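You operate a simulated robot arm through the tools that you are given. There is no shell and no other tool. Be economical: measure what you need, move in short steps, check, and stop when the job is done.

You run a simulated two-armed robot. Do the job below in one go: nothing can be reset, and whatever is moved stays where it is left.

Task
Pump the flooded glass bulb dry on the drain channel alone.
Fine: release the other two clamps first; hold FAST till the water is gone; then clamp all three; leave the pump stopped.

It is judged by the outcome, as a careful person would: the job done as asked, and still so three seconds after it is handed in. It fails if anything else is knocked over, pushed out of place, dropped, spilled or broken.

Robot
Two 7-joint arms with fingered hands on one trunk, on a base that drives. Base frame: it is fixed to the floor where the robot stands at the start and does not move with it; the origin is under the middle of the robot, x ahead of it, y to its left, z up. Readings come in m, degrees, newtons and seconds.
The left shoulder is at the start at [0.056, 0.187, 1.207], the right one opposite. With the tool pointing down near the work surface each hand reaches from about 0.1 to 0.78 m from the robot's upright axis, wherever it stands, measured 20 degrees to its own side. Places, roughly: flow display [0.7, -0.1, 1.1]; left clamp lever [0.8, 0, 1]; left pump dial [0.9, 0, 1.1]; middle clamp lever [0.8, 0, 1]; middle pump dial [0.9, 0, 1.1]; pump run button [0.7, -0.2, 1.1]; pump slider [0.8, 0, 0.9]; right clamp lever [0.7, -0.1, 1]; right pump dial [0.9, -0.1, 1.1]; speed dial [0.7, -0.2, 1.1]. Payload 3.6 kg a hand.
The tool frame of a hand sits at the grasp point between the pads (the TCP): z along the fingers, y along the line on which they close. The tips reach 0.026 m beyond it. Largest opening 0.088 m; the body of the gripper starts 0.03 m behind the TCP. The gripper is a hand of 3 fingers: y runs from the thumb to the fingers, the wrist lies at [-0.017, -0.098, -0.164] in the tool frame, and closing takes about 1.5 s.
Orientation is that of the tool frame in the base frame, as [roll, pitch, yaw] about the fixed x, y, z axes, in that order (R = Rz(yaw) Ry(pitch) Rx(roll)). With the fingers straight down and the wrist toward the robot, the tool's x, y and z point along [0, 1, 0], [1, 0, 0] and [0, 0, -1] of the base frame.

Tools
- The arms move only by the tool move_arm. It takes "left_motion", "right_motion" or both (then of equal length, played together; a hand with none holds still); each is a list that holds one entry, the list of rows, each a list of 7 numbers: the shift along the tool's x, y, z in units of 100 mm (1.0 is 100 mm), then the turn, a rotation vector about the tool's x, y, z in units of 120 degrees (1.0 is 120 degrees), then the opening in per cent of the stroke, from 0 (shut) to 100 (fully open). In form: [[[dx, dy, dz, ax, ay, az, claw], ...]]. A call has 1 to 8 rows; each row is the pose to reach, as a shift and turn from the pose commanded when the call began, along the tool's axes at that moment. A call with a number of a shift or a turn outside -1 to 1 is refused whole. Each row takes 0.2 s and may step no farther than 0.05 m and 8.6 degrees from the row before; otherwise, or with a gripper value out of range, the whole call is refused. Where a pose cannot be reached the arm comes as near as it can. A force on the tool above 50 N (or 10 N above the force at the start of the call, whichever is more), or a blocked arm, ends the call early, and 0.2 s more pass. Each finger travels about 0.153 m/s and halts on what it meets, pressing with about 27 N; the grip force reading is that of the motor and also rises with nothing between the fingers. The clock runs only during rows and for 0.2 s after the last one: add rows that repeat a pose to give the fingers time. It gives the time, the measured TCP pose, the force on the tool (base axes), the opening and the grip force at its end, in the units of the frame above (readings bear some noise), with the torque about the TCP (base axes, N m) and any sound that the robot's microphone picked up.
- Cameras (640 x 400 px; columns grow to the right, rows downward): "scene" is now at [0.2342, 0.0039, 1.173]; the picture's right is [0.06, -1.00, 0.00], its down [0.21, 0.01, -0.98] and it looks along [0.98, 0.06, 0.21] (base axes); focal length 214 px, centre (320, 200). "left" rides on the left gripper at [-0.056, -0.08, -0.102] in its tool frame; the picture's right is [-0.73, -0.32, 0.60], its down [0.62, -0.66, 0.41] and it looks along [0.27, 0.68, 0.69] (tool axes); focal length 247 px, centre (320, 200). "right" rides on the right gripper at [0.056, -0.08, -0.102] in its tool frame; the picture's right is [-0.73, 0.32, -0.60], its down [-0.62, -0.67, 0.41] and it looks along [-0.27, 0.68, 0.69] (tool axes); focal length 247 px, centre (320, 200). There is no depth. A picture from a camera that has moved, and an enlarged one, comes with that camera's place and axes in the base frame and with its lens.
- get_image(camera): a new picture of that camera. The clock stands still meanwhile.
- raise_lower(by): slides the trunk up (or, below 0, down) by that many m; the arms and the scene camera ride with it, the base frame stays. It gives what a move gives, with no picture.
- roll_base(legs): drives the robot by 1 to 6 legs, each [ahead, left, turn to the left] in m, m and degrees, along the robot's own axes; the way and the turn of a leg run together, so that a leg with both is an arc; at most 1.5 m and 180 degrees a leg. The arms and the cameras ride along, it lands a little off, and it stops where it bumps. It gives what a move gives.
- preshape(shape, hand): the hand has 3 fingers and takes this shape, open, in about a second: jaw (thumb against the fingers, like two jaws); tri (thumb and two fingers); tip (a fingertip pinch); poke (one finger out to press); point (the index stretched); flat (the hand flat); cup (the hand cupped); fist (a fist). The gripper value then closes the fingers along that shape, each until it touches; the sizes above hold for jaw. It gives what a move gives, with no picture.
- turn_head(pan, tilt): turns the head with the scene camera to pan (to the left, within 60 degrees either way) and tilt (down, from -29 to 69), counted from straight ahead of the robot. It gives what a move gives.
- zoom(camera, box): a new picture of the part [left, top, right, bottom] of that camera's present view, enlarged. The clock stands still meanwhile.
- job_done(): hands the job in; it is judged then, once.

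Work in short steps. Places have to be worked out from the pictures, the camera data and where the tool is seen: move nearer, look again, correct. Check each grasp and each placing, and mend what went wrong. You have 120 turns and 92 pictures in all, those below and enlarged ones among them. Open the grippers and draw the arms clear of the work before you hand the job in, unless the task says otherwise; then end with one line.

The tools are called after "Request:" by a JSON object that holds its "op" and its "data". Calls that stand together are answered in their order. move_arm: Moves the arms, as the interface text tells. Its arguments: {"type":"object","properties":{"left_motion":{"type":"array","items":{"type":"array","items":{"type":"array","items":{"type":"number"}}}},"right_motion":{"type":"array","items":{"type":"array","items":{"type":"array","items":{"type":"number"}}}}},"required":[]} The other tools are called the same way: raise_lower (by) slides the trunk up or down; preshape (shape, hand) gives the hand a shape; roll_base (legs) drives the base; turn_head (pan, tilt) turns the head that bears the scene camera; get_image (camera) takes a picture; zoom (camera, box) takes an enlarged picture of a part of a camera's view; job_done () hands the job in.

At the start:

```text
time_s: 0.0
left_tcp_pos: [0.4406, 0.1626, 1.3769]
left_tcp_rot: [180.0, 0.1, 90.0]
left_ft_force: [0.3, 0.6, 0.1]
left_torque: [0.01, 0.01, 0.01]
left_opening: 0.0876
left_grip_force: 0.0
left_shape: jaw
right_tcp_pos: [0.4835, -0.2641, 1.3975]
right_tcp_rot: [180.0, -0.1, 89.9]
right_ft_force: [-0.1, -0.1, 0.3]
right_torque: [0.02, 0.02, -0.01]
right_opening: 0.0877
right_grip_force: 0.1
right_shape: jaw
trunk travel left (down, up): [-0.35, 0.407]
robot x, y, heading: [0.0013, 0.0045, -0.1]
head pan, tilt: [3.5, -12.3]
```

scene: 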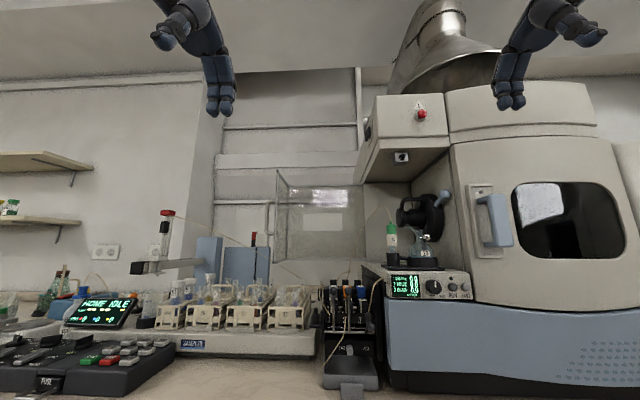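
right: 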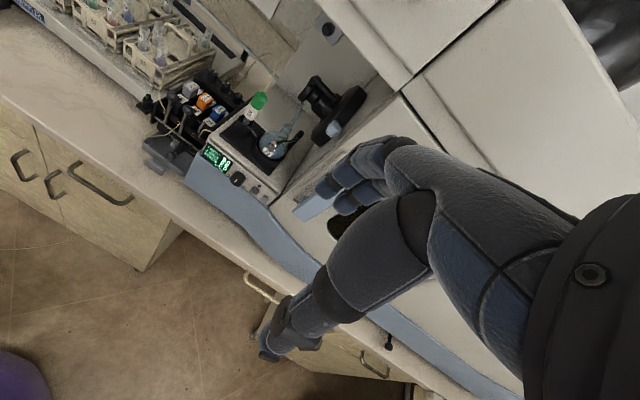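
left: 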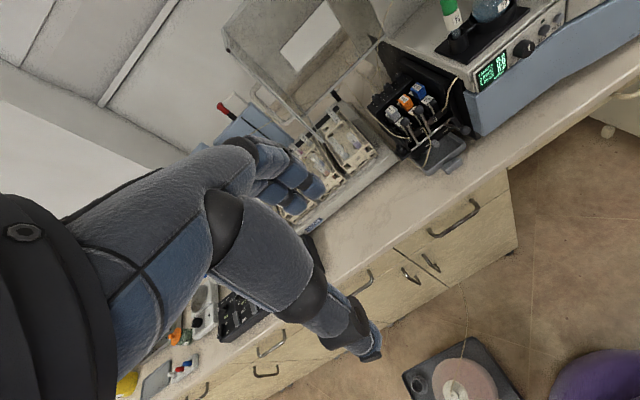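

I start by looking closely at the pump and its panel.

Request:
{"op": "turn_head", "data": {"pan": -10, "tilt": 20}}

Request:
{"op": "zoom", "data": {"camera": "scene", "box": [240, 100, 440, 225]}}

Request:
{"op": "zoom", "data": {"camera": "left", "box": [350, 0, 590, 150]}}

```text
time_s: 1.0
left_tcp_pos: [0.4411, 0.1631, 1.3772]
left_tcp_rot: [-180.0, 0.1, 90.0]
left_ft_force: [0.7, 0.1, -0.7]
left_torque: [0.03, -0.03, 0.01]
left_opening: 0.0877
left_grip_force: 0.1
left_shape: jaw
right_tcp_pos: [0.483, -0.2647, 1.3979]
right_tcp_rot: [180.0, -0.1, 90.1]
right_ft_force: [0.3, 0.0, 0.8]
right_torque: [0.03, 0.0, 0.0]
right_opening: 0.0879
right_grip_force: 0.0
right_shape: jaw
trunk travel left (down, up): [-0.35, 0.407]
robot x, y, heading: [-0.0015, 0.0031, 0.2]
head pan, tilt: [-10.0, 20.0]
```

```text
3.20 times, centred on (340, 162) of scene
camera zoom: at [0.2434, -0.0173, 1.1223], right [-0.17, -0.98, 0.0], down [-0.34, 0.06, -0.94], along [0.93, -0.16, -0.34], focal length 686 px, centre (256, 320)
```

zoom: 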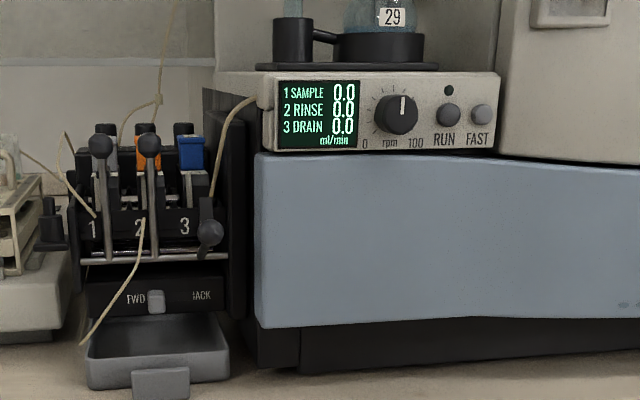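

```text
2.67 times, centred on (470, 75) of left
camera zoom: at [0.3611, 0.1071, 1.4805], right [-0.32, -0.74, -0.6], down [-0.66, 0.62, -0.41], along [0.68, 0.27, -0.69], focal length 659 px, centre (-80, 533)
```

zoom: 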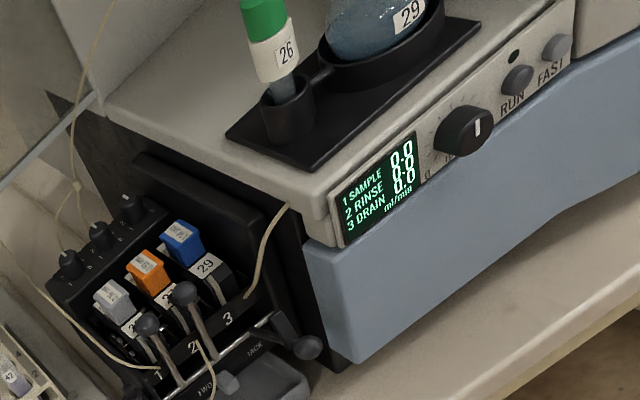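

The levers, cassettes and labels are visible but small, so I take tighter zooms.

Request:
{"op": "zoom", "data": {"camera": "scene", "box": [250, 130, 330, 180]}}

Request:
{"op": "zoom", "data": {"camera": "scene", "box": [250, 180, 330, 230]}}

Request:
{"op": "zoom", "data": {"camera": "left", "box": [360, 65, 480, 140]}}

Request:
{"op": "zoom", "data": {"camera": "scene", "box": [300, 50, 420, 155]}}

```text
8.00 times, centred on (290, 155) of scene
camera zoom: at [0.2434, -0.0173, 1.1223], right [-0.17, -0.98, 0.0], down [-0.34, 0.06, -0.94], along [0.93, -0.16, -0.34], focal length 1716 px, centre (560, 560)
```

zoom: 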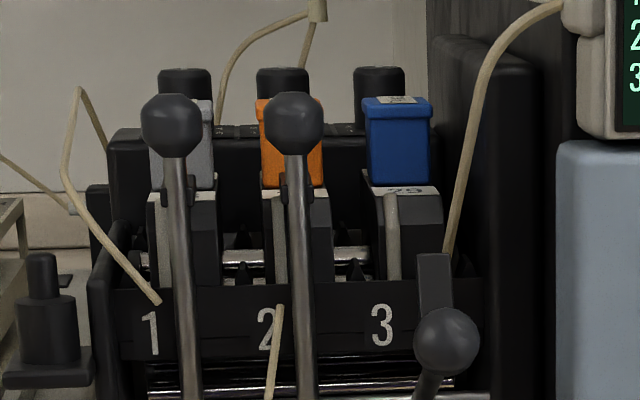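

```text
8.00 times, centred on (290, 205) of scene
camera zoom: at [0.2434, -0.0173, 1.1223], right [-0.17, -0.98, 0.0], down [-0.34, 0.06, -0.94], along [0.93, -0.16, -0.34], focal length 1716 px, centre (560, 160)
```

zoom: 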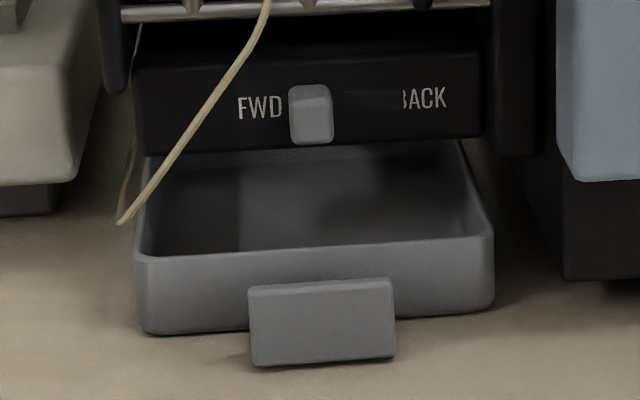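

```text
5.33 times, centred on (420, 102) of left
camera zoom: at [0.3611, 0.1071, 1.4805], right [-0.32, -0.74, -0.6], down [-0.66, 0.62, -0.41], along [0.68, 0.27, -0.69], focal length 1317 px, centre (-213, 720)
```

zoom: 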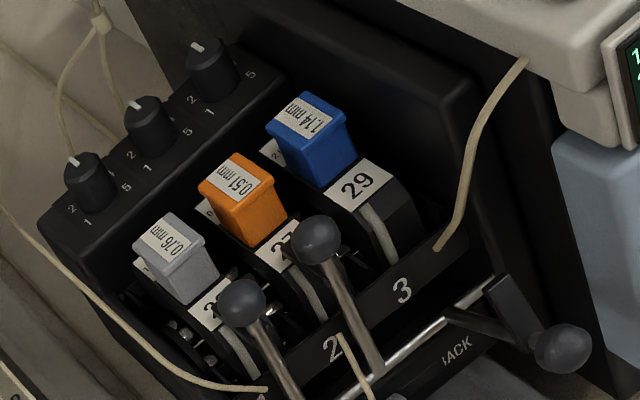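

```text
3.81 times, centred on (360, 102) of scene
camera zoom: at [0.2434, -0.0173, 1.1223], right [-0.17, -0.98, 0.0], down [-0.34, 0.06, -0.94], along [0.93, -0.16, -0.34], focal length 817 px, centre (168, 571)
```

zoom: 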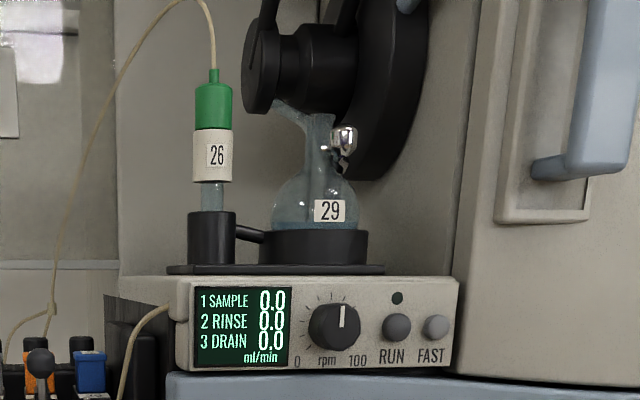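

Estimated positions: knob 1 (0.785, 0.006, 1.07) and knob 2 (0.785, -0.029, 1.07), both up. Knob 3 (0.70, -0.065, 1.02) is down. FAST is at (0.705, -0.253, 1.095), and the slider appears to be on FWD. I'll try the right hand's tip shape to see its form.

Request:
{"op": "preshape", "data": {"hand": "right", "shape": "tip"}}

Request:
{"op": "get_image", "data": {"camera": "right"}}

Request:
{"op": "turn_head", "data": {"pan": -20, "tilt": 0}}

Request:
{"op": "get_image", "data": {"camera": "scene"}}

```text
time_s: 1.9
left_tcp_pos: [0.4419, 0.1627, 1.3779]
left_tcp_rot: [179.9, 0.1, 90.0]
left_ft_force: [-0.5, -0.1, 0.3]
left_torque: [-0.01, 0.01, -0.01]
left_opening: 0.0879
left_grip_force: 0.0
left_shape: jaw
right_tcp_pos: [0.482, -0.2636, 1.398]
right_tcp_rot: [-179.9, -0.1, 90.0]
right_ft_force: [-0.2, -1.0, -0.3]
right_torque: [0.01, -0.02, -0.03]
right_opening: 0.0876
right_grip_force: 0.1
right_shape: tip
trunk travel left (down, up): [-0.35, 0.407]
robot x, y, heading: [-0.002, 0.002, -0.2]
head pan, tilt: [-10.0, 20.0]
```

```text
82 pictures are left
camera right: at [0.4023, -0.2067, 1.5], right [0.32, -0.73, 0.6], down [-0.66, -0.62, -0.41], along [0.68, -0.27, -0.69], focal length 247 px, centre (320, 200)
```

right: 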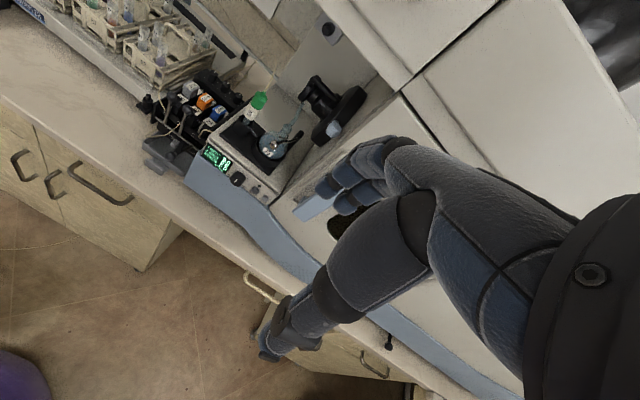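

```text
time_s: 2.7
left_tcp_pos: [0.4408, 0.163, 1.3775]
left_tcp_rot: [180.0, 0.1, 90.0]
left_ft_force: [-0.1, 0.0, 0.6]
left_torque: [-0.03, 0.01, -0.01]
left_opening: 0.0877
left_grip_force: 0.0
left_shape: jaw
right_tcp_pos: [0.4828, -0.2648, 1.3981]
right_tcp_rot: [-180.0, -0.1, 90.0]
right_ft_force: [-0.5, 0.0, 1.0]
right_torque: [0.0, 0.02, -0.05]
right_opening: 0.0876
right_grip_force: 0.1
right_shape: tip
trunk travel left (down, up): [-0.35, 0.407]
robot x, y, heading: [0.0037, -0.0003, -0.1]
head pan, tilt: [-20.0, 0.0]
```

```text
81 pictures are left
camera scene: at [0.2363, -0.0319, 1.1544], right [-0.34, -0.94, 0.0], down [0.0, 0.0, -1.0], along [0.94, -0.34, 0.0], focal length 214 px, centre (320, 200)
```

scene: 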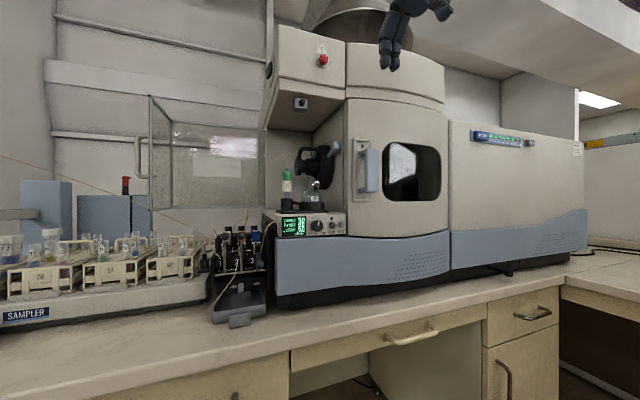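

The tip shape looks the same as jaw when open: two fingers plus the thumb. I turn the right hand in free space so its fingers point forward and 30° down, closing along y with the thumb on the right.

Request:
{"op": "move_arm", "data": {"right_motion": [[[0, 0, 0, -0.0278, -0.0278, -0.0482, 100], [0, 0, 0, -0.0556, -0.0556, -0.0964, 100], [0, 0, 0, -0.0834, -0.0834, -0.1446, 100], [0, 0, 0, -0.1112, -0.1112, -0.1928, 100], [0, 0, 0, -0.139, -0.139, -0.241, 100], [0, 0, 0, -0.1668, -0.1668, -0.2892, 100], [0, 0, 0, -0.1946, -0.1946, -0.3374, 100]]]}}

Request:
{"op": "move_arm", "data": {"right_motion": [[[0, 0, 0, -0.0278, -0.0278, -0.0482, 100], [0, 0, 0, -0.0556, -0.0556, -0.0964, 100], [0, 0, 0, -0.0834, -0.0834, -0.1446, 100], [0, 0, 0, -0.1112, -0.1112, -0.1928, 100], [0, 0, 0, -0.139, -0.139, -0.241, 100], [0, 0, 0, -0.1668, -0.1668, -0.2892, 100], [0, 0, 0, -0.1946, -0.1946, -0.3374, 100]]]}}

Request:
{"op": "get_image", "data": {"camera": "right"}}

Request:
{"op": "get_image", "data": {"camera": "scene"}}

```text
time_s: 4.3
left_tcp_pos: [0.4415, 0.1628, 1.3777]
left_tcp_rot: [180.0, 0.1, 90.0]
left_ft_force: [-0.6, -0.3, -0.6]
left_torque: [0.03, 0.03, 0.01]
left_opening: 0.0878
left_grip_force: 0.0
left_shape: jaw
right_tcp_pos: [0.4834, -0.2643, 1.3971]
right_tcp_rot: [167.2, 22.3, 119.9]
right_ft_force: [-0.1, 0.2, 0.4]
right_torque: [-0.02, 0.01, 0.0]
right_opening: 0.0878
right_grip_force: 0.0
right_shape: tip
right hand out of reach, approached as far as the arm can: row 6, 7
trunk travel left (down, up): [-0.35, 0.407]
robot x, y, heading: [0.0013, -0.0028, -0.0]
head pan, tilt: [-20.0, 0.0]
```

```text
time_s: 5.9
left_tcp_pos: [0.4397, 0.1624, 1.3768]
left_tcp_rot: [179.9, 0.1, 89.9]
left_ft_force: [0.2, 0.7, -0.7]
left_torque: [-0.02, 0.01, -0.01]
left_opening: 0.0881
left_grip_force: 0.0
left_shape: jaw
right_tcp_pos: [0.5039, -0.1598, 1.2877]
right_tcp_rot: [169.5, 56.2, 161.1]
right_ft_force: [-0.2, 0.4, 0.4]
right_torque: [0.0, 0.02, -0.02]
right_opening: 0.0879
right_grip_force: 0.1
right_shape: tip
right hand out of reach, approached as far as the arm can: row 1, 2, 3, 4, 5, 6, 7
trunk travel left (down, up): [-0.35, 0.407]
robot x, y, heading: [-0.0016, 0.0015, -0.2]
head pan, tilt: [-20.0, 0.0]
```

```text
80 pictures are left
camera right: at [0.3746, -0.217, 1.2881], right [-0.06, 0.23, 0.97], down [0.55, -0.8, 0.23], along [0.83, 0.55, -0.09], focal length 247 px, centre (320, 200)
```

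right: 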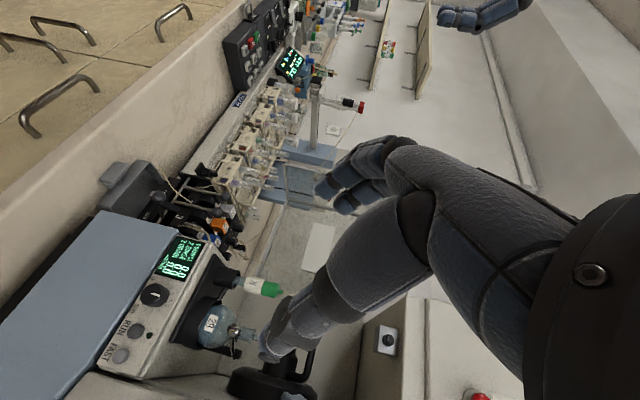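

```text
79 pictures are left
camera scene: at [0.236, -0.0318, 1.1545], right [-0.34, -0.94, 0.0], down [0.0, 0.0, -1.0], along [0.94, -0.34, 0.0], focal length 214 px, centre (320, 200)
```

scene: 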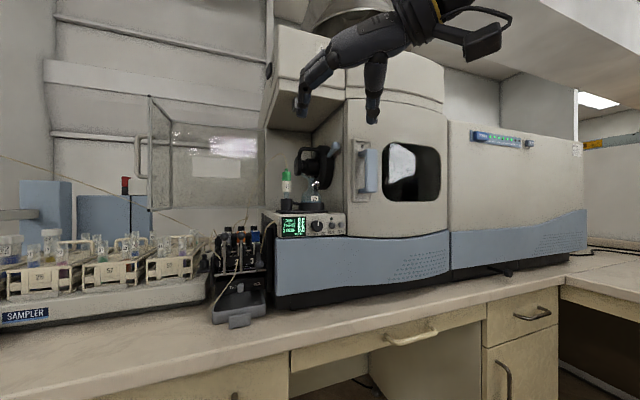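

The turn nearly reached its target, limited only by being close to the body. I now move the right hand forward, left and down to a standoff at about (0.66, 0.005, 1.12).

Request:
{"op": "move_arm", "data": {"right_motion": [[[0.126, 0.224, 0.243, 0, 0, 0, 100], [0.253, 0.449, 0.487, 0, 0, 0, 100], [0.379, 0.673, 0.73, 0, 0, 0, 100], [0.505, 0.897, 0.973, 0, 0, 0, 100], [0.505, 0.897, 0.973, 0, 0, 0, 100]]]}}

Request:
{"op": "move_arm", "data": {"right_motion": [[[0.126, 0.224, 0.243, 0, 0, 0, 100], [0.253, 0.449, 0.487, 0, 0, 0, 100], [0.379, 0.673, 0.73, 0, 0, 0, 100], [0.505, 0.897, 0.973, 0, 0, 0, 100], [0.505, 0.897, 0.973, 0, 0, 0, 100]]]}}

Request:
{"op": "get_image", "data": {"camera": "right"}}

Request:
{"op": "get_image", "data": {"camera": "scene"}}

```text
time_s: 7.1
left_tcp_pos: [0.4406, 0.1617, 1.3772]
left_tcp_rot: [179.9, 0.1, 90.0]
left_ft_force: [-0.5, -0.2, -0.1]
left_torque: [-0.01, -0.03, 0.01]
left_opening: 0.0875
left_grip_force: 0.0
left_shape: jaw
right_tcp_pos: [0.5702, -0.0687, 1.202]
right_tcp_rot: [169.4, 56.2, 160.9]
right_ft_force: [0.0, -0.4, -0.4]
right_torque: [0.0, -0.04, 0.04]
right_opening: 0.088
right_grip_force: 0.1
right_shape: tip
trunk travel left (down, up): [-0.35, 0.407]
robot x, y, heading: [0.0004, -0.0008, 0.1]
head pan, tilt: [-20.0, 0.0]
```

```text
time_s: 8.3
left_tcp_pos: [0.4411, 0.1627, 1.3772]
left_tcp_rot: [180.0, 0.1, 90.1]
left_ft_force: [0.0, -0.8, 0.2]
left_torque: [-0.02, -0.01, 0.01]
left_opening: 0.0877
left_grip_force: 0.1
left_shape: jaw
right_tcp_pos: [0.6382, 0.0161, 1.1166]
right_tcp_rot: [169.2, 56.1, 160.7]
right_ft_force: [0.0, 0.2, -0.3]
right_torque: [0.01, 0.01, -0.01]
right_opening: 0.088
right_grip_force: 0.1
right_shape: tip
trunk travel left (down, up): [-0.35, 0.407]
robot x, y, heading: [0.0013, 0.0029, -0.2]
head pan, tilt: [-20.0, 0.0]
```

```text
78 pictures are left
camera right: at [0.5103, -0.0407, 1.1179], right [-0.05, 0.23, 0.97], down [0.55, -0.8, 0.22], along [0.83, 0.55, -0.08], focal length 247 px, centre (320, 200)
```

right: 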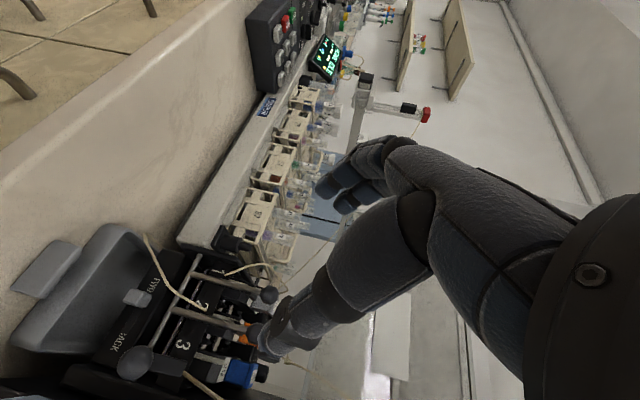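

```text
77 pictures are left
camera scene: at [0.236, -0.0322, 1.1546], right [-0.34, -0.94, 0.0], down [0.0, 0.0, -1.0], along [0.94, -0.34, 0.0], focal length 214 px, centre (320, 200)
```

scene: 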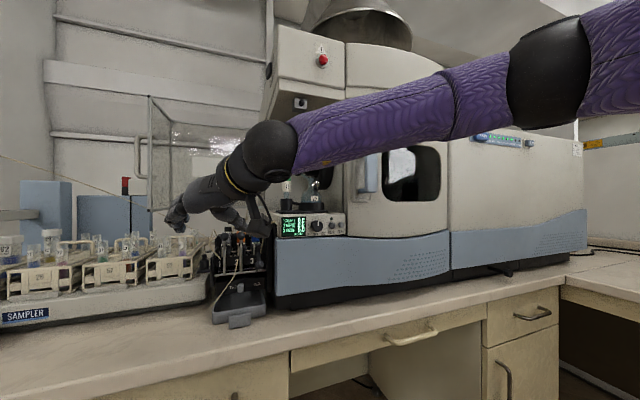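

The hand orientation is close, and the predicted knob 1 pixel matches the picture. I zoom in on the lever gaps before committing.

Request:
{"op": "zoom", "data": {"camera": "right", "box": [120, 220, 320, 400]}}

Request:
{"op": "zoom", "data": {"camera": "scene", "box": [160, 180, 320, 280]}}

```text
2.22 times, centred on (220, 310) of right
camera zoom: at [0.5103, -0.0407, 1.1179], right [-0.05, 0.23, 0.97], down [0.55, -0.8, 0.22], along [0.83, 0.55, -0.08], focal length 549 px, centre (542, -44)
```

zoom: 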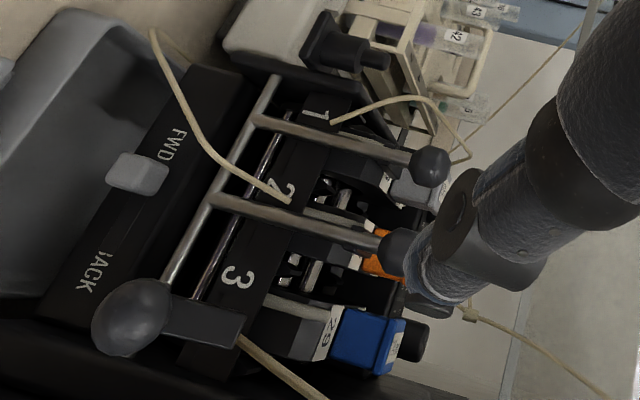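

```text
4.00 times, centred on (240, 230) of scene
camera zoom: at [0.236, -0.0322, 1.1546], right [-0.34, -0.94, 0.0], down [0.0, 0.0, -1.0], along [0.94, -0.34, 0.0], focal length 858 px, centre (640, 80)
```

zoom: 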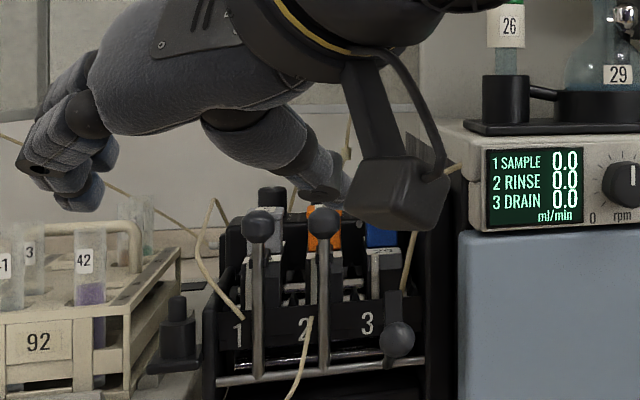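

The view is good: the stems are thin with clear gaps, so I will pinch a stem just below its knob. First I set the jaw shape, level the orientation, and go to a standoff about 70 mm before stem 1 with the opening reduced.

Request:
{"op": "preshape", "data": {"hand": "right", "shape": "jaw"}}

Request:
{"op": "move_arm", "data": {"right_motion": [[[0, 0, 0, -0.0137, -0.003, -0.029, 41], [0, 0, 0.2, -0.0274, -0.006, -0.058, 41], [-0.03, 0, 0.4, -0.041, -0.009, -0.087, 41], [-0.06, 0.01, 0.77, -0.041, -0.009, -0.087, 41], [-0.06, 0.01, 0.77, -0.041, -0.009, -0.087, 41]]]}}

Request:
{"op": "get_image", "data": {"camera": "right"}}

Request:
{"op": "zoom", "data": {"camera": "scene", "box": [160, 180, 320, 280]}}

```text
time_s: 9.2
left_tcp_pos: [0.4408, 0.1621, 1.3777]
left_tcp_rot: [-180.0, 0.2, 90.1]
left_ft_force: [-0.3, 0.0, -0.1]
left_torque: [0.01, 0.02, -0.03]
left_opening: 0.0875
left_grip_force: 0.1
left_shape: jaw
right_tcp_pos: [0.6393, 0.0173, 1.118]
right_tcp_rot: [169.3, 56.2, 160.9]
right_ft_force: [-0.5, -0.7, 0.9]
right_torque: [-0.01, -0.02, 0.0]
right_opening: 0.0878
right_grip_force: 0.0
right_shape: jaw
trunk travel left (down, up): [-0.35, 0.407]
robot x, y, heading: [0.0004, 0.0018, 0.2]
head pan, tilt: [-20.0, 0.0]
```

```text
time_s: 10.4
left_tcp_pos: [0.4394, 0.162, 1.3775]
left_tcp_rot: [179.9, 0.1, 89.9]
left_ft_force: [-0.5, -0.5, -0.2]
left_torque: [0.0, -0.01, 0.01]
left_opening: 0.088
left_grip_force: 0.0
left_shape: jaw
right_tcp_pos: [0.7087, 0.0111, 1.0819]
right_tcp_rot: [-179.7, 58.2, 179.7]
right_ft_force: [0.1, -0.7, -0.9]
right_torque: [-0.02, -0.02, 0.04]
right_opening: 0.0363
right_grip_force: 0.0
right_shape: jaw
trunk travel left (down, up): [-0.35, 0.407]
robot x, y, heading: [0.0002, 0.0008, 0.0]
head pan, tilt: [-20.0, 0.0]
```

```text
74 pictures are left
camera right: at [0.5917, -0.0672, 1.0873], right [-0.12, 0.32, 0.94], down [0.67, -0.67, 0.32], along [0.73, 0.67, -0.14], focal length 247 px, centre (320, 200)
```

right: 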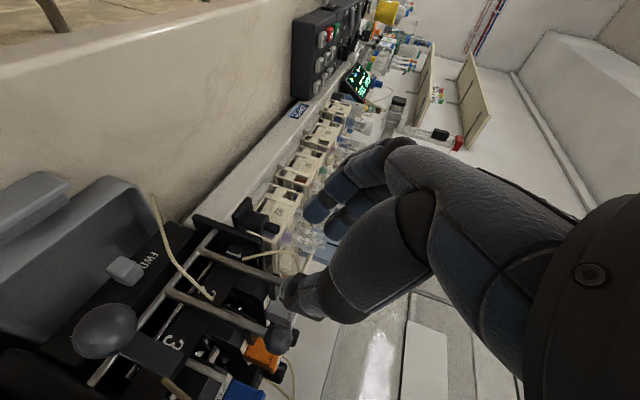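

```text
4.00 times, centred on (240, 230) of scene
camera zoom: at [0.2357, -0.0324, 1.1546], right [-0.34, -0.94, 0.0], down [0.0, 0.0, -1.0], along [0.94, -0.34, 0.0], focal length 858 px, centre (640, 80)
```

zoom: 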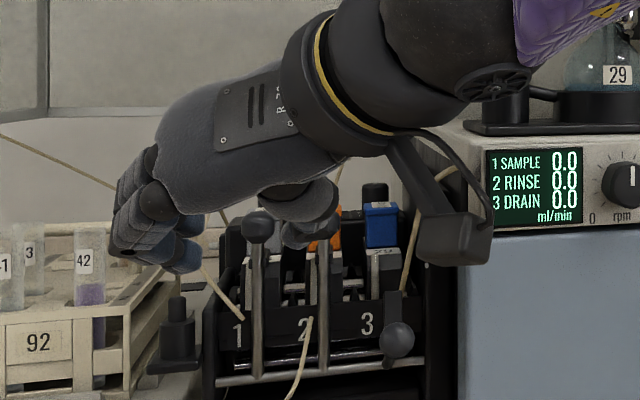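

A peg at about (0.763, 0.047, 1.02) sits left of lever 1, so I should grip just under the knob at about z 1.05 with a narrow opening. I advance partway with a 28 mm opening and check.

Request:
{"op": "move_arm", "data": {"right_motion": [[[-0.04, -0.04, 0.0, 0, 0, 0, 32], [-0.087, -0.046, 0.15, 0, 0, 0, 32], [-0.087, -0.046, 0.3, 0, 0, 0, 32], [-0.087, -0.046, 0.3, 0, 0, 0, 32]]]}}

Request:
{"op": "zoom", "data": {"camera": "right", "box": [160, 200, 400, 400]}}

Request:
{"op": "zoom", "data": {"camera": "scene", "box": [180, 200, 276, 260]}}

Request:
{"op": "get_image", "data": {"camera": "left"}}

```text
time_s: 11.4
left_tcp_pos: [0.4417, 0.1642, 1.3778]
left_tcp_rot: [179.9, 0.1, 89.9]
left_ft_force: [1.1, -0.2, 0.4]
left_torque: [-0.03, -0.01, 0.02]
left_opening: 0.0876
left_grip_force: 0.1
left_shape: jaw
right_tcp_pos: [0.7396, 0.0049, 1.0714]
right_tcp_rot: [-179.4, 58.1, 180.0]
right_ft_force: [0.2, 0.5, 0.2]
right_torque: [-0.04, 0.01, -0.02]
right_opening: 0.0284
right_grip_force: 0.0
right_shape: jaw
trunk travel left (down, up): [-0.35, 0.407]
robot x, y, heading: [-0.0009, 0.0013, -0.3]
head pan, tilt: [-20.0, 0.0]
```

```text
2.00 times, centred on (280, 300) of right
camera zoom: at [0.622, -0.0728, 1.0779], right [-0.12, 0.32, 0.94], down [0.67, -0.67, 0.32], along [0.73, 0.67, -0.14], focal length 494 px, centre (400, 0)
```

zoom: 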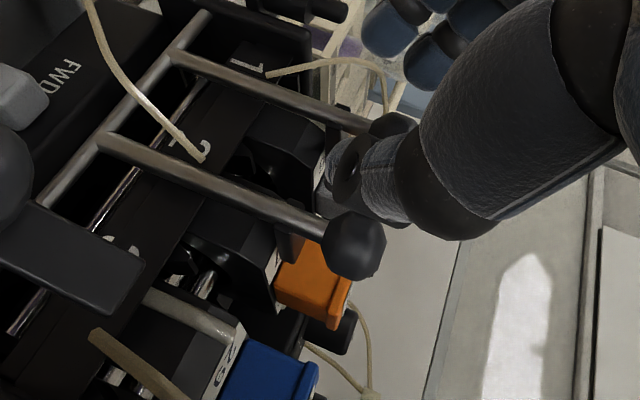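

```text
6.67 times, centred on (228, 230) of scene
camera zoom: at [0.2361, -0.0317, 1.1546], right [-0.34, -0.94, 0.0], down [0.0, 0.0, -1.0], along [0.94, -0.34, 0.0], focal length 1430 px, centre (933, 0)
```

zoom: 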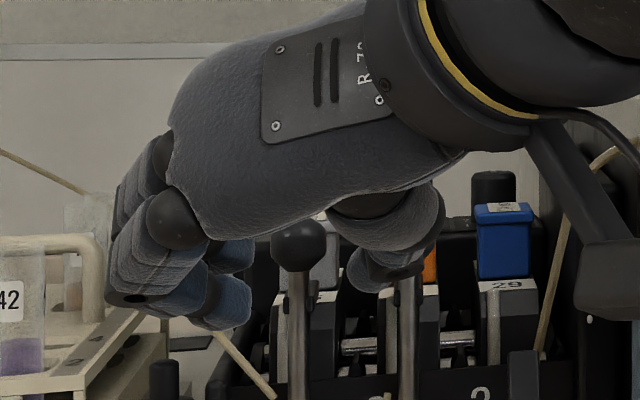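

```text
70 pictures are left
camera left: at [0.3608, 0.1074, 1.4806], right [-0.32, -0.74, -0.6], down [-0.66, 0.62, -0.41], along [0.68, 0.27, -0.69], focal length 247 px, centre (320, 200)
```

left: 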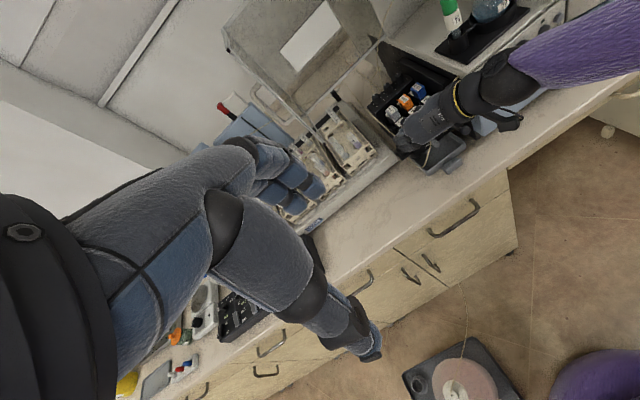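

The thumb tip is in line with the gap between knobs 1 and 2, and the fingers are left of knob 1. I advance 20 mm slowly and watch the force.

Request:
{"op": "move_arm", "data": {"right_motion": [[[0, 0.02, 0.07, 0, 0, 0, 32], [0, 0.02, 0.14, 0, 0, 0, 32], [0, 0.02, 0.21, 0, 0, 0, 32], [0, 0.02, 0.21, 0, 0, 0, 32]]]}}

Request:
{"op": "zoom", "data": {"camera": "right", "box": [160, 200, 400, 400]}}

Request:
{"op": "zoom", "data": {"camera": "scene", "box": [180, 200, 276, 260]}}

```text
time_s: 12.4
left_tcp_pos: [0.4412, 0.1627, 1.3781]
left_tcp_rot: [-180.0, 0.1, 90.0]
left_ft_force: [-0.7, 0.5, -0.2]
left_torque: [0.02, -0.01, -0.01]
left_opening: 0.0877
left_grip_force: 0.0
left_shape: jaw
right_tcp_pos: [0.7571, 0.0055, 1.0594]
right_tcp_rot: [-179.4, 58.1, 180.0]
right_ft_force: [-0.3, -0.6, 0.5]
right_torque: [0.01, -0.04, 0.0]
right_opening: 0.0287
right_grip_force: 0.0
right_shape: jaw
trunk travel left (down, up): [-0.35, 0.407]
robot x, y, heading: [0.0011, 0.0009, -0.1]
head pan, tilt: [-20.0, 0.0]
```

```text
2.00 times, centred on (280, 300) of right
camera zoom: at [0.64, -0.0714, 1.0665], right [-0.12, 0.32, 0.94], down [0.67, -0.67, 0.32], along [0.73, 0.67, -0.14], focal length 494 px, centre (400, 0)
```

zoom: 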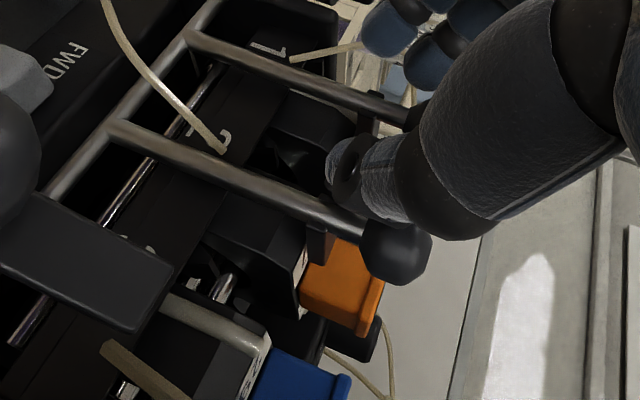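

```text
6.67 times, centred on (228, 230) of scene
camera zoom: at [0.2362, -0.0319, 1.1545], right [-0.34, -0.94, 0.0], down [0.0, 0.0, -1.0], along [0.94, -0.34, 0.0], focal length 1430 px, centre (933, 0)
```

zoom: 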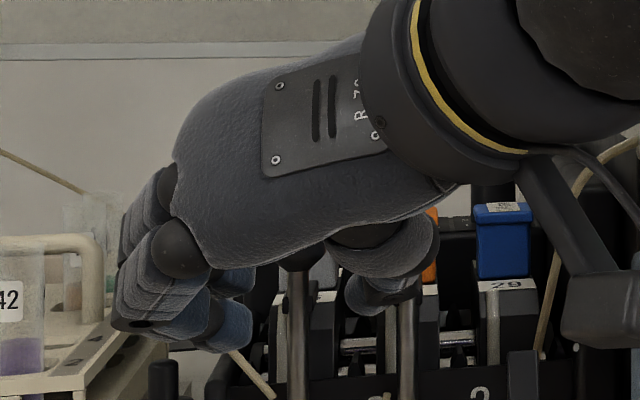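

No contact so far. I go 8 mm deeper, then close on the stem.

Request:
{"op": "move_arm", "data": {"right_motion": [[[0, 0, 0.08, 0, 0, 0, 32], [0, 0, 0.08, 0, 0, 0, 15], [0, 0, 0.08, 0, 0, 0, 0], [0, 0, 0.08, 0, 0, 0, 0], [0, 0, 0.08, 0, 0, 0, 0]]]}}

Request:
{"op": "zoom", "data": {"camera": "right", "box": [160, 200, 400, 400]}}

Request:
{"op": "zoom", "data": {"camera": "scene", "box": [180, 200, 276, 260]}}

```text
time_s: 13.6
left_tcp_pos: [0.4415, 0.1622, 1.376]
left_tcp_rot: [179.9, 0.1, 89.9]
left_ft_force: [0.6, -0.4, 0.0]
left_torque: [-0.03, 0.01, -0.01]
left_opening: 0.0877
left_grip_force: 0.0
left_shape: jaw
right_tcp_pos: [0.763, 0.0066, 1.0566]
right_tcp_rot: [-179.2, 58.1, -179.8]
right_ft_force: [-0.5, 1.6, 2.0]
right_torque: [0.09, 0.01, 0.03]
right_opening: 0.0007
right_grip_force: 27.0
right_shape: jaw
trunk travel left (down, up): [-0.35, 0.407]
robot x, y, heading: [-0.0029, -0.0037, 0.1]
head pan, tilt: [-20.0, 0.0]
```

```text
2.00 times, centred on (280, 300) of right
camera zoom: at [0.646, -0.0713, 1.0625], right [-0.12, 0.32, 0.94], down [0.67, -0.67, 0.32], along [0.73, 0.67, -0.14], focal length 494 px, centre (400, 0)
```

zoom: 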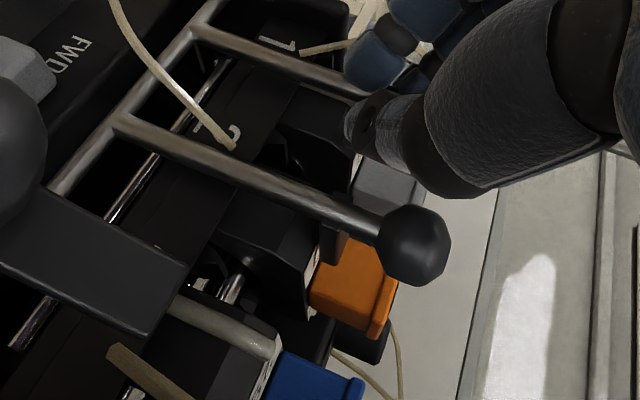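

```text
6.67 times, centred on (228, 230) of scene
camera zoom: at [0.236, -0.0318, 1.1546], right [-0.34, -0.94, 0.0], down [0.0, 0.0, -1.0], along [0.94, -0.34, 0.0], focal length 1430 px, centre (933, 0)
```

zoom: 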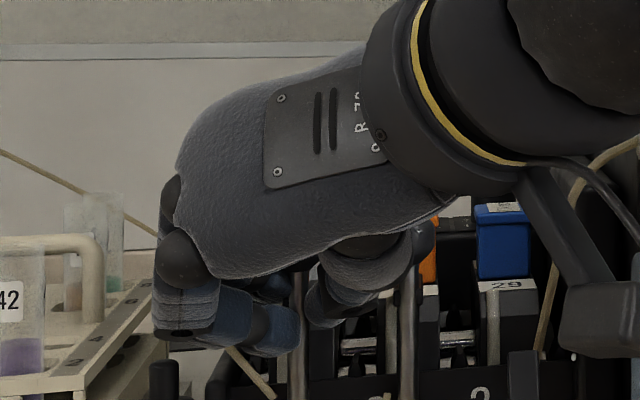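

The reading shows nearly shut, but the thumb and fingers appear to be either side of the stem. I test with a gentle 17 mm pull toward the robot.

Request:
{"op": "move_arm", "data": {"right_motion": [[[0.046, 0, -0.075, 0, 0, 0, 0], [0.092, 0, -0.149, 0, 0, 0, 0], [0.092, 0, -0.149, 0, 0, 0, 0]]]}}

Request:
{"op": "zoom", "data": {"camera": "right", "box": [160, 200, 400, 400]}}

Request:
{"op": "zoom", "data": {"camera": "scene", "box": [180, 200, 276, 260]}}

```text
time_s: 14.4
left_tcp_pos: [0.4421, 0.1628, 1.3774]
left_tcp_rot: [-179.9, 0.1, 90.0]
left_ft_force: [-0.3, 0.1, 0.6]
left_torque: [-0.03, -0.02, -0.01]
left_opening: 0.0876
left_grip_force: 0.0
left_shape: jaw
right_tcp_pos: [0.7471, 0.0065, 1.056]
right_tcp_rot: [-179.5, 58.0, 179.8]
right_ft_force: [2.9, -2.4, -1.6]
right_torque: [-0.03, -0.12, 0.24]
right_opening: 0.0003
right_grip_force: 27.5
right_shape: jaw
trunk travel left (down, up): [-0.35, 0.407]
robot x, y, heading: [0.0028, -0.0021, -0.2]
head pan, tilt: [-20.0, 0.0]
```

```text
2.00 times, centred on (280, 300) of right
camera zoom: at [0.6294, -0.0713, 1.0622], right [-0.12, 0.32, 0.94], down [0.67, -0.67, 0.32], along [0.73, 0.67, -0.14], focal length 494 px, centre (400, 0)
```

zoom: 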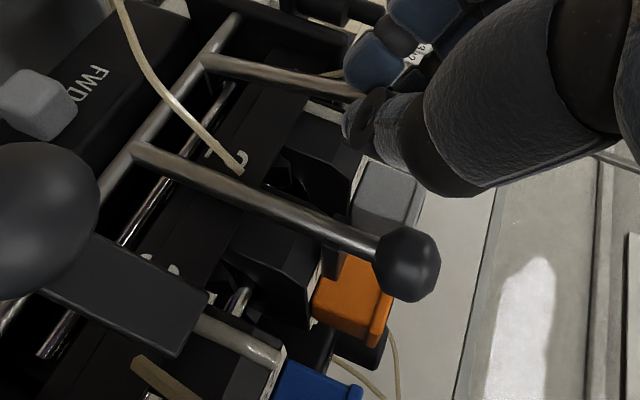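

```text
6.67 times, centred on (228, 230) of scene
camera zoom: at [0.2369, -0.032, 1.1543], right [-0.34, -0.94, 0.0], down [0.0, 0.0, -1.0], along [0.94, -0.34, 0.0], focal length 1430 px, centre (933, 0)
```

zoom: 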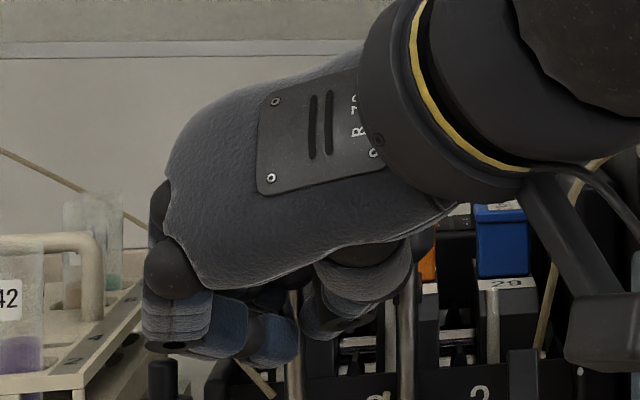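

Stem 1 has tilted toward me and is gripped. I continue along the arc about the pivot at (0.767, 1.00) to roughly 55°.

Request:
{"op": "move_arm", "data": {"right_motion": [[[0.093, 0, -0.08, 0, 0, 0, 0], [0.204, 0, -0.133, 0, 0, 0, 0], [0.264, 0, -0.145, 0, 0, 0, 0], [0.324, 0, -0.156, 0, 0, 0, 0], [0.324, 0, -0.156, 0, 0, 0, 0]]]}}

Request:
{"op": "zoom", "data": {"camera": "right", "box": [160, 200, 400, 400]}}

Request:
{"op": "zoom", "data": {"camera": "scene", "box": [180, 200, 276, 260]}}

```text
time_s: 15.6
left_tcp_pos: [0.4395, 0.1637, 1.3787]
left_tcp_rot: [180.0, 0.2, 90.0]
left_ft_force: [0.3, -0.6, 0.1]
left_torque: [-0.01, 0.0, 0.0]
left_opening: 0.0876
left_grip_force: 0.0
left_shape: jaw
right_tcp_pos: [0.7128, 0.0083, 1.0404]
right_tcp_rot: [-179.5, 58.3, -179.9]
right_ft_force: [-6.4, 1.0, 12.5]
right_torque: [0.06, -0.45, 0.19]
right_opening: 0.001
right_grip_force: 26.6
right_shape: jaw
trunk travel left (down, up): [-0.35, 0.407]
robot x, y, heading: [-0.0016, 0.0016, 0.1]
head pan, tilt: [-20.0, 0.0]
```

```text
2.00 times, centred on (280, 300) of right
camera zoom: at [0.596, -0.0691, 1.0459], right [-0.12, 0.32, 0.94], down [0.67, -0.67, 0.32], along [0.73, 0.67, -0.14], focal length 494 px, centre (400, 0)
```

zoom: 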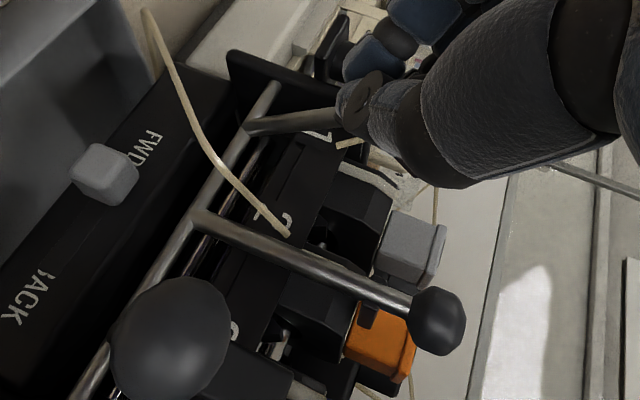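

```text
6.67 times, centred on (228, 230) of scene
camera zoom: at [0.234, -0.0316, 1.1551], right [-0.34, -0.94, 0.0], down [0.0, 0.0, -1.0], along [0.94, -0.34, 0.0], focal length 1430 px, centre (933, 0)
```

zoom: 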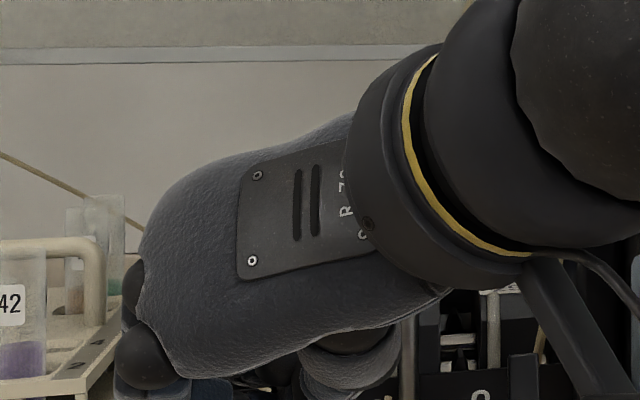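

The lever follows. I continue to the lower end of its travel.

Request:
{"op": "move_arm", "data": {"right_motion": [[[0.062, 0, 0.004, 0, 0, 0, 0], [0.123, 0, 0.009, 0, 0, 0, 0], [0.2, 0, 0.033, 0, 0, 0, 0], [0.24, 0, 0.045, 0, 0, 0, 0]]]}}

Request:
{"op": "zoom", "data": {"camera": "right", "box": [160, 200, 400, 400]}}

```text
time_s: 16.6
left_tcp_pos: [0.4334, 0.1653, 1.3801]
left_tcp_rot: [179.6, 0.2, 90.1]
left_ft_force: [0.1, -0.6, -0.1]
left_torque: [0.02, -0.01, 0.0]
left_opening: 0.0878
left_grip_force: 0.0
left_shape: jaw
right_tcp_pos: [0.6982, 0.0113, 1.0219]
right_tcp_rot: [180.0, 58.5, 179.9]
right_ft_force: [-32.8, 5.9, 27.0]
right_torque: [0.17, -0.87, 0.43]
right_opening: 0.0045
right_grip_force: 27.0
right_shape: jaw
trunk travel left (down, up): [-0.35, 0.407]
robot x, y, heading: [-0.0001, -0.0002, -0.1]
head pan, tilt: [-20.0, 0.0]
```

```text
2.00 times, centred on (280, 300) of right
camera zoom: at [0.5824, -0.0669, 1.0264], right [-0.13, 0.32, 0.94], down [0.68, -0.66, 0.32], along [0.73, 0.68, -0.13], focal length 494 px, centre (400, 0)
```

zoom: 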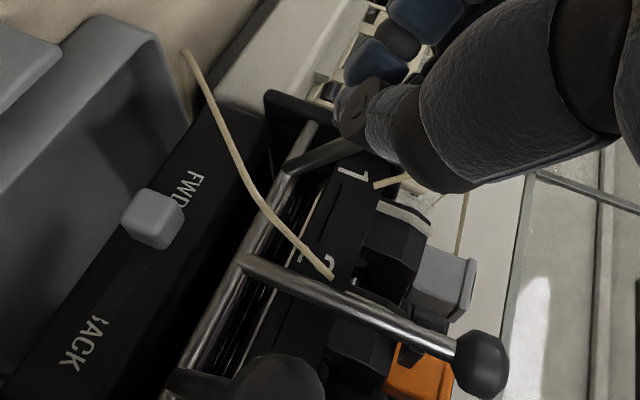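

The lever seems near its stop, with the force at about 42 N. I open the hand and back out along the tool axis to look.

Request:
{"op": "move_arm", "data": {"right_motion": [[[-0.05, 0, 0, 0, 0, 0, 15], [-0.05, 0, 0, 0, 0, 0, 34], [-0.05, 0, 0, 0, 0, 0, 34], [-0.05, 0, -0.3, 0, 0, 0, 34], [-0.05, 0, -0.6, 0, 0, 0, 34], [-0.05, 0, -0.9, 0, 0, 0, 34]]]}}

Request:
{"op": "get_image", "data": {"camera": "right"}}

Request:
{"op": "zoom", "data": {"camera": "scene", "box": [180, 180, 308, 260]}}

```text
time_s: 18.0
left_tcp_pos: [0.4402, 0.1621, 1.3778]
left_tcp_rot: [-179.9, 0.0, 90.1]
left_ft_force: [-0.2, -0.4, 0.3]
left_torque: [0.02, -0.01, 0.03]
left_opening: 0.0878
left_grip_force: 0.1
left_shape: jaw
right_tcp_pos: [0.6341, 0.0074, 1.0648]
right_tcp_rot: [-179.5, 58.1, 179.9]
right_ft_force: [-1.2, 0.1, 0.8]
right_torque: [-0.03, 0.01, 0.0]
right_opening: 0.0297
right_grip_force: 0.1
right_shape: jaw
trunk travel left (down, up): [-0.35, 0.407]
robot x, y, heading: [0.0012, 0.0026, -0.1]
head pan, tilt: [-20.0, 0.0]
```

```text
60 pictures are left
camera right: at [0.516, -0.07, 1.0708], right [-0.12, 0.32, 0.94], down [0.67, -0.67, 0.32], along [0.73, 0.67, -0.14], focal length 247 px, centre (320, 200)
```

right: 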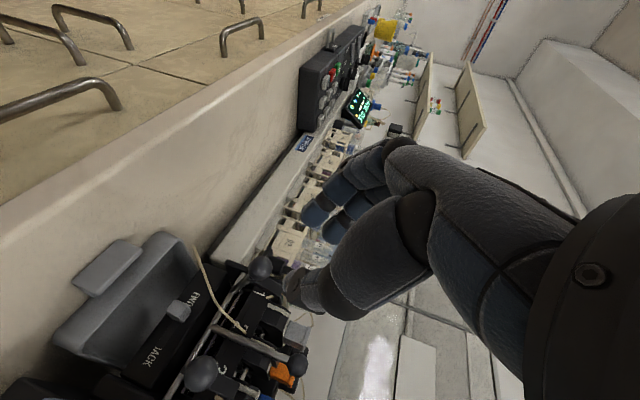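

```text
5.00 times, centred on (244, 220) of scene
camera zoom: at [0.236, -0.0322, 1.1545], right [-0.34, -0.94, 0.0], down [0.0, 0.0, -1.0], along [0.94, -0.34, 0.0], focal length 1072 px, centre (700, 100)
```

zoom: 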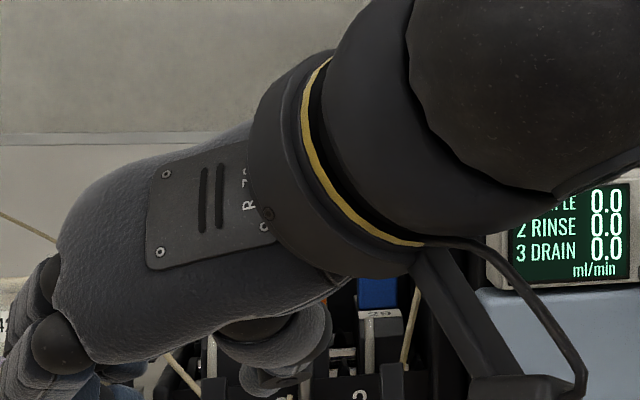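

Lever 1 is down at the same pose as lever 3. Next I move to the standoff in front of lever 2 at (0.712, -0.029, 1.088).

Request:
{"op": "move_arm", "data": {"right_motion": [[[-0.2, 0, -0.125, 0, 0, 0, 32], [-0.2, -0.365, -0.125, 0, 0, 0, 32], [-0.412, -0.365, 0.214, 0, 0, 0, 32], [-0.613, -0.365, 0.536, 0, 0, 0, 32], [-0.613, -0.365, 0.536, 0, 0, 0, 32]]]}}

Request:
{"op": "zoom", "data": {"camera": "right", "box": [160, 200, 400, 400]}}

Request:
{"op": "zoom", "data": {"camera": "scene", "box": [180, 180, 308, 260]}}

```text
time_s: 19.2
left_tcp_pos: [0.4409, 0.1623, 1.3773]
left_tcp_rot: [-179.9, 0.1, 90.0]
left_ft_force: [-0.7, -0.7, 0.8]
left_torque: [0.01, 0.01, -0.01]
left_opening: 0.0877
left_grip_force: 0.0
left_shape: jaw
right_tcp_pos: [0.7129, -0.0271, 1.0923]
right_tcp_rot: [-179.5, 58.1, 179.9]
right_ft_force: [-0.6, 0.1, 1.0]
right_torque: [0.01, 0.01, 0.0]
right_opening: 0.0284
right_grip_force: 0.1
right_shape: jaw
trunk travel left (down, up): [-0.35, 0.407]
robot x, y, heading: [0.0005, 0.0013, -0.0]
head pan, tilt: [-20.0, 0.0]
```

```text
2.00 times, centred on (280, 300) of right
camera zoom: at [0.5953, -0.1062, 1.0979], right [-0.12, 0.32, 0.94], down [0.67, -0.67, 0.32], along [0.73, 0.67, -0.14], focal length 494 px, centre (400, 0)
```

zoom: 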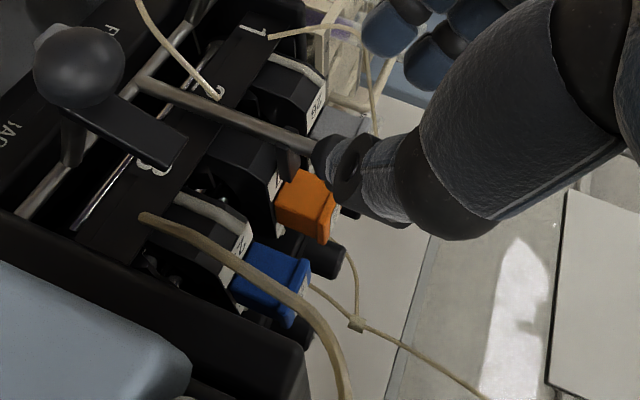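

```text
5.00 times, centred on (244, 220) of scene
camera zoom: at [0.236, -0.0319, 1.1546], right [-0.34, -0.94, 0.0], down [0.0, 0.0, -1.0], along [0.94, -0.34, 0.0], focal length 1072 px, centre (700, 100)
```

zoom: 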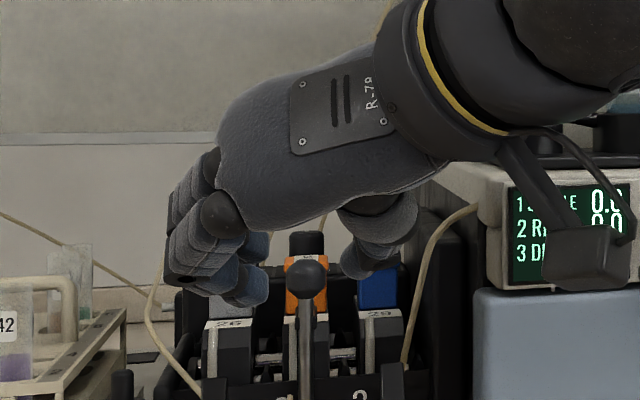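

Knob 2 is at y ≈ -0.030, z ≈ 1.069, and the gap is clear on both sides. I advance 61 mm and close on the stem as before.

Request:
{"op": "move_arm", "data": {"right_motion": [[[0.02, -0.025, 0.2, 0, 0, 0, 32], [0.04, -0.025, 0.4, 0, 0, 0, 32], [0.04, -0.025, 0.52, 0, 0, 0, 32], [0.04, -0.025, 0.61, 0, 0, 0, 32], [0.04, -0.025, 0.61, 0, 0, 0, 15], [0.04, -0.025, 0.61, 0, 0, 0, 0], [0.04, -0.025, 0.61, 0, 0, 0, 0], [0.04, -0.025, 0.61, 0, 0, 0, 0]]]}}

Request:
{"op": "zoom", "data": {"camera": "right", "box": [160, 200, 400, 400]}}

```text
time_s: 21.0
left_tcp_pos: [0.4396, 0.1636, 1.3768]
left_tcp_rot: [179.8, 0.2, 90.0]
left_ft_force: [0.3, 0.4, 0.1]
left_torque: [-0.02, 0.0, 0.02]
left_opening: 0.0878
left_grip_force: 0.0
left_shape: jaw
right_tcp_pos: [0.7593, -0.0304, 1.0558]
right_tcp_rot: [-179.2, 58.2, -179.8]
right_ft_force: [-6.7, 3.5, 3.8]
right_torque: [-0.2, 0.04, -0.02]
right_opening: 0.0002
right_grip_force: 27.0
right_shape: jaw
trunk travel left (down, up): [-0.35, 0.407]
robot x, y, heading: [0.0016, -0.0033, 0.1]
head pan, tilt: [-20.0, 0.0]
```

```text
2.00 times, centred on (280, 300) of right
camera zoom: at [0.6416, -0.1082, 1.0626], right [-0.12, 0.32, 0.94], down [0.67, -0.67, 0.32], along [0.73, 0.67, -0.14], focal length 494 px, centre (400, 0)
```

zoom: 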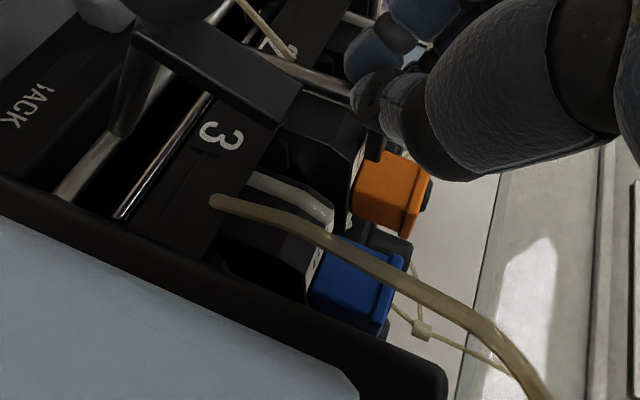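

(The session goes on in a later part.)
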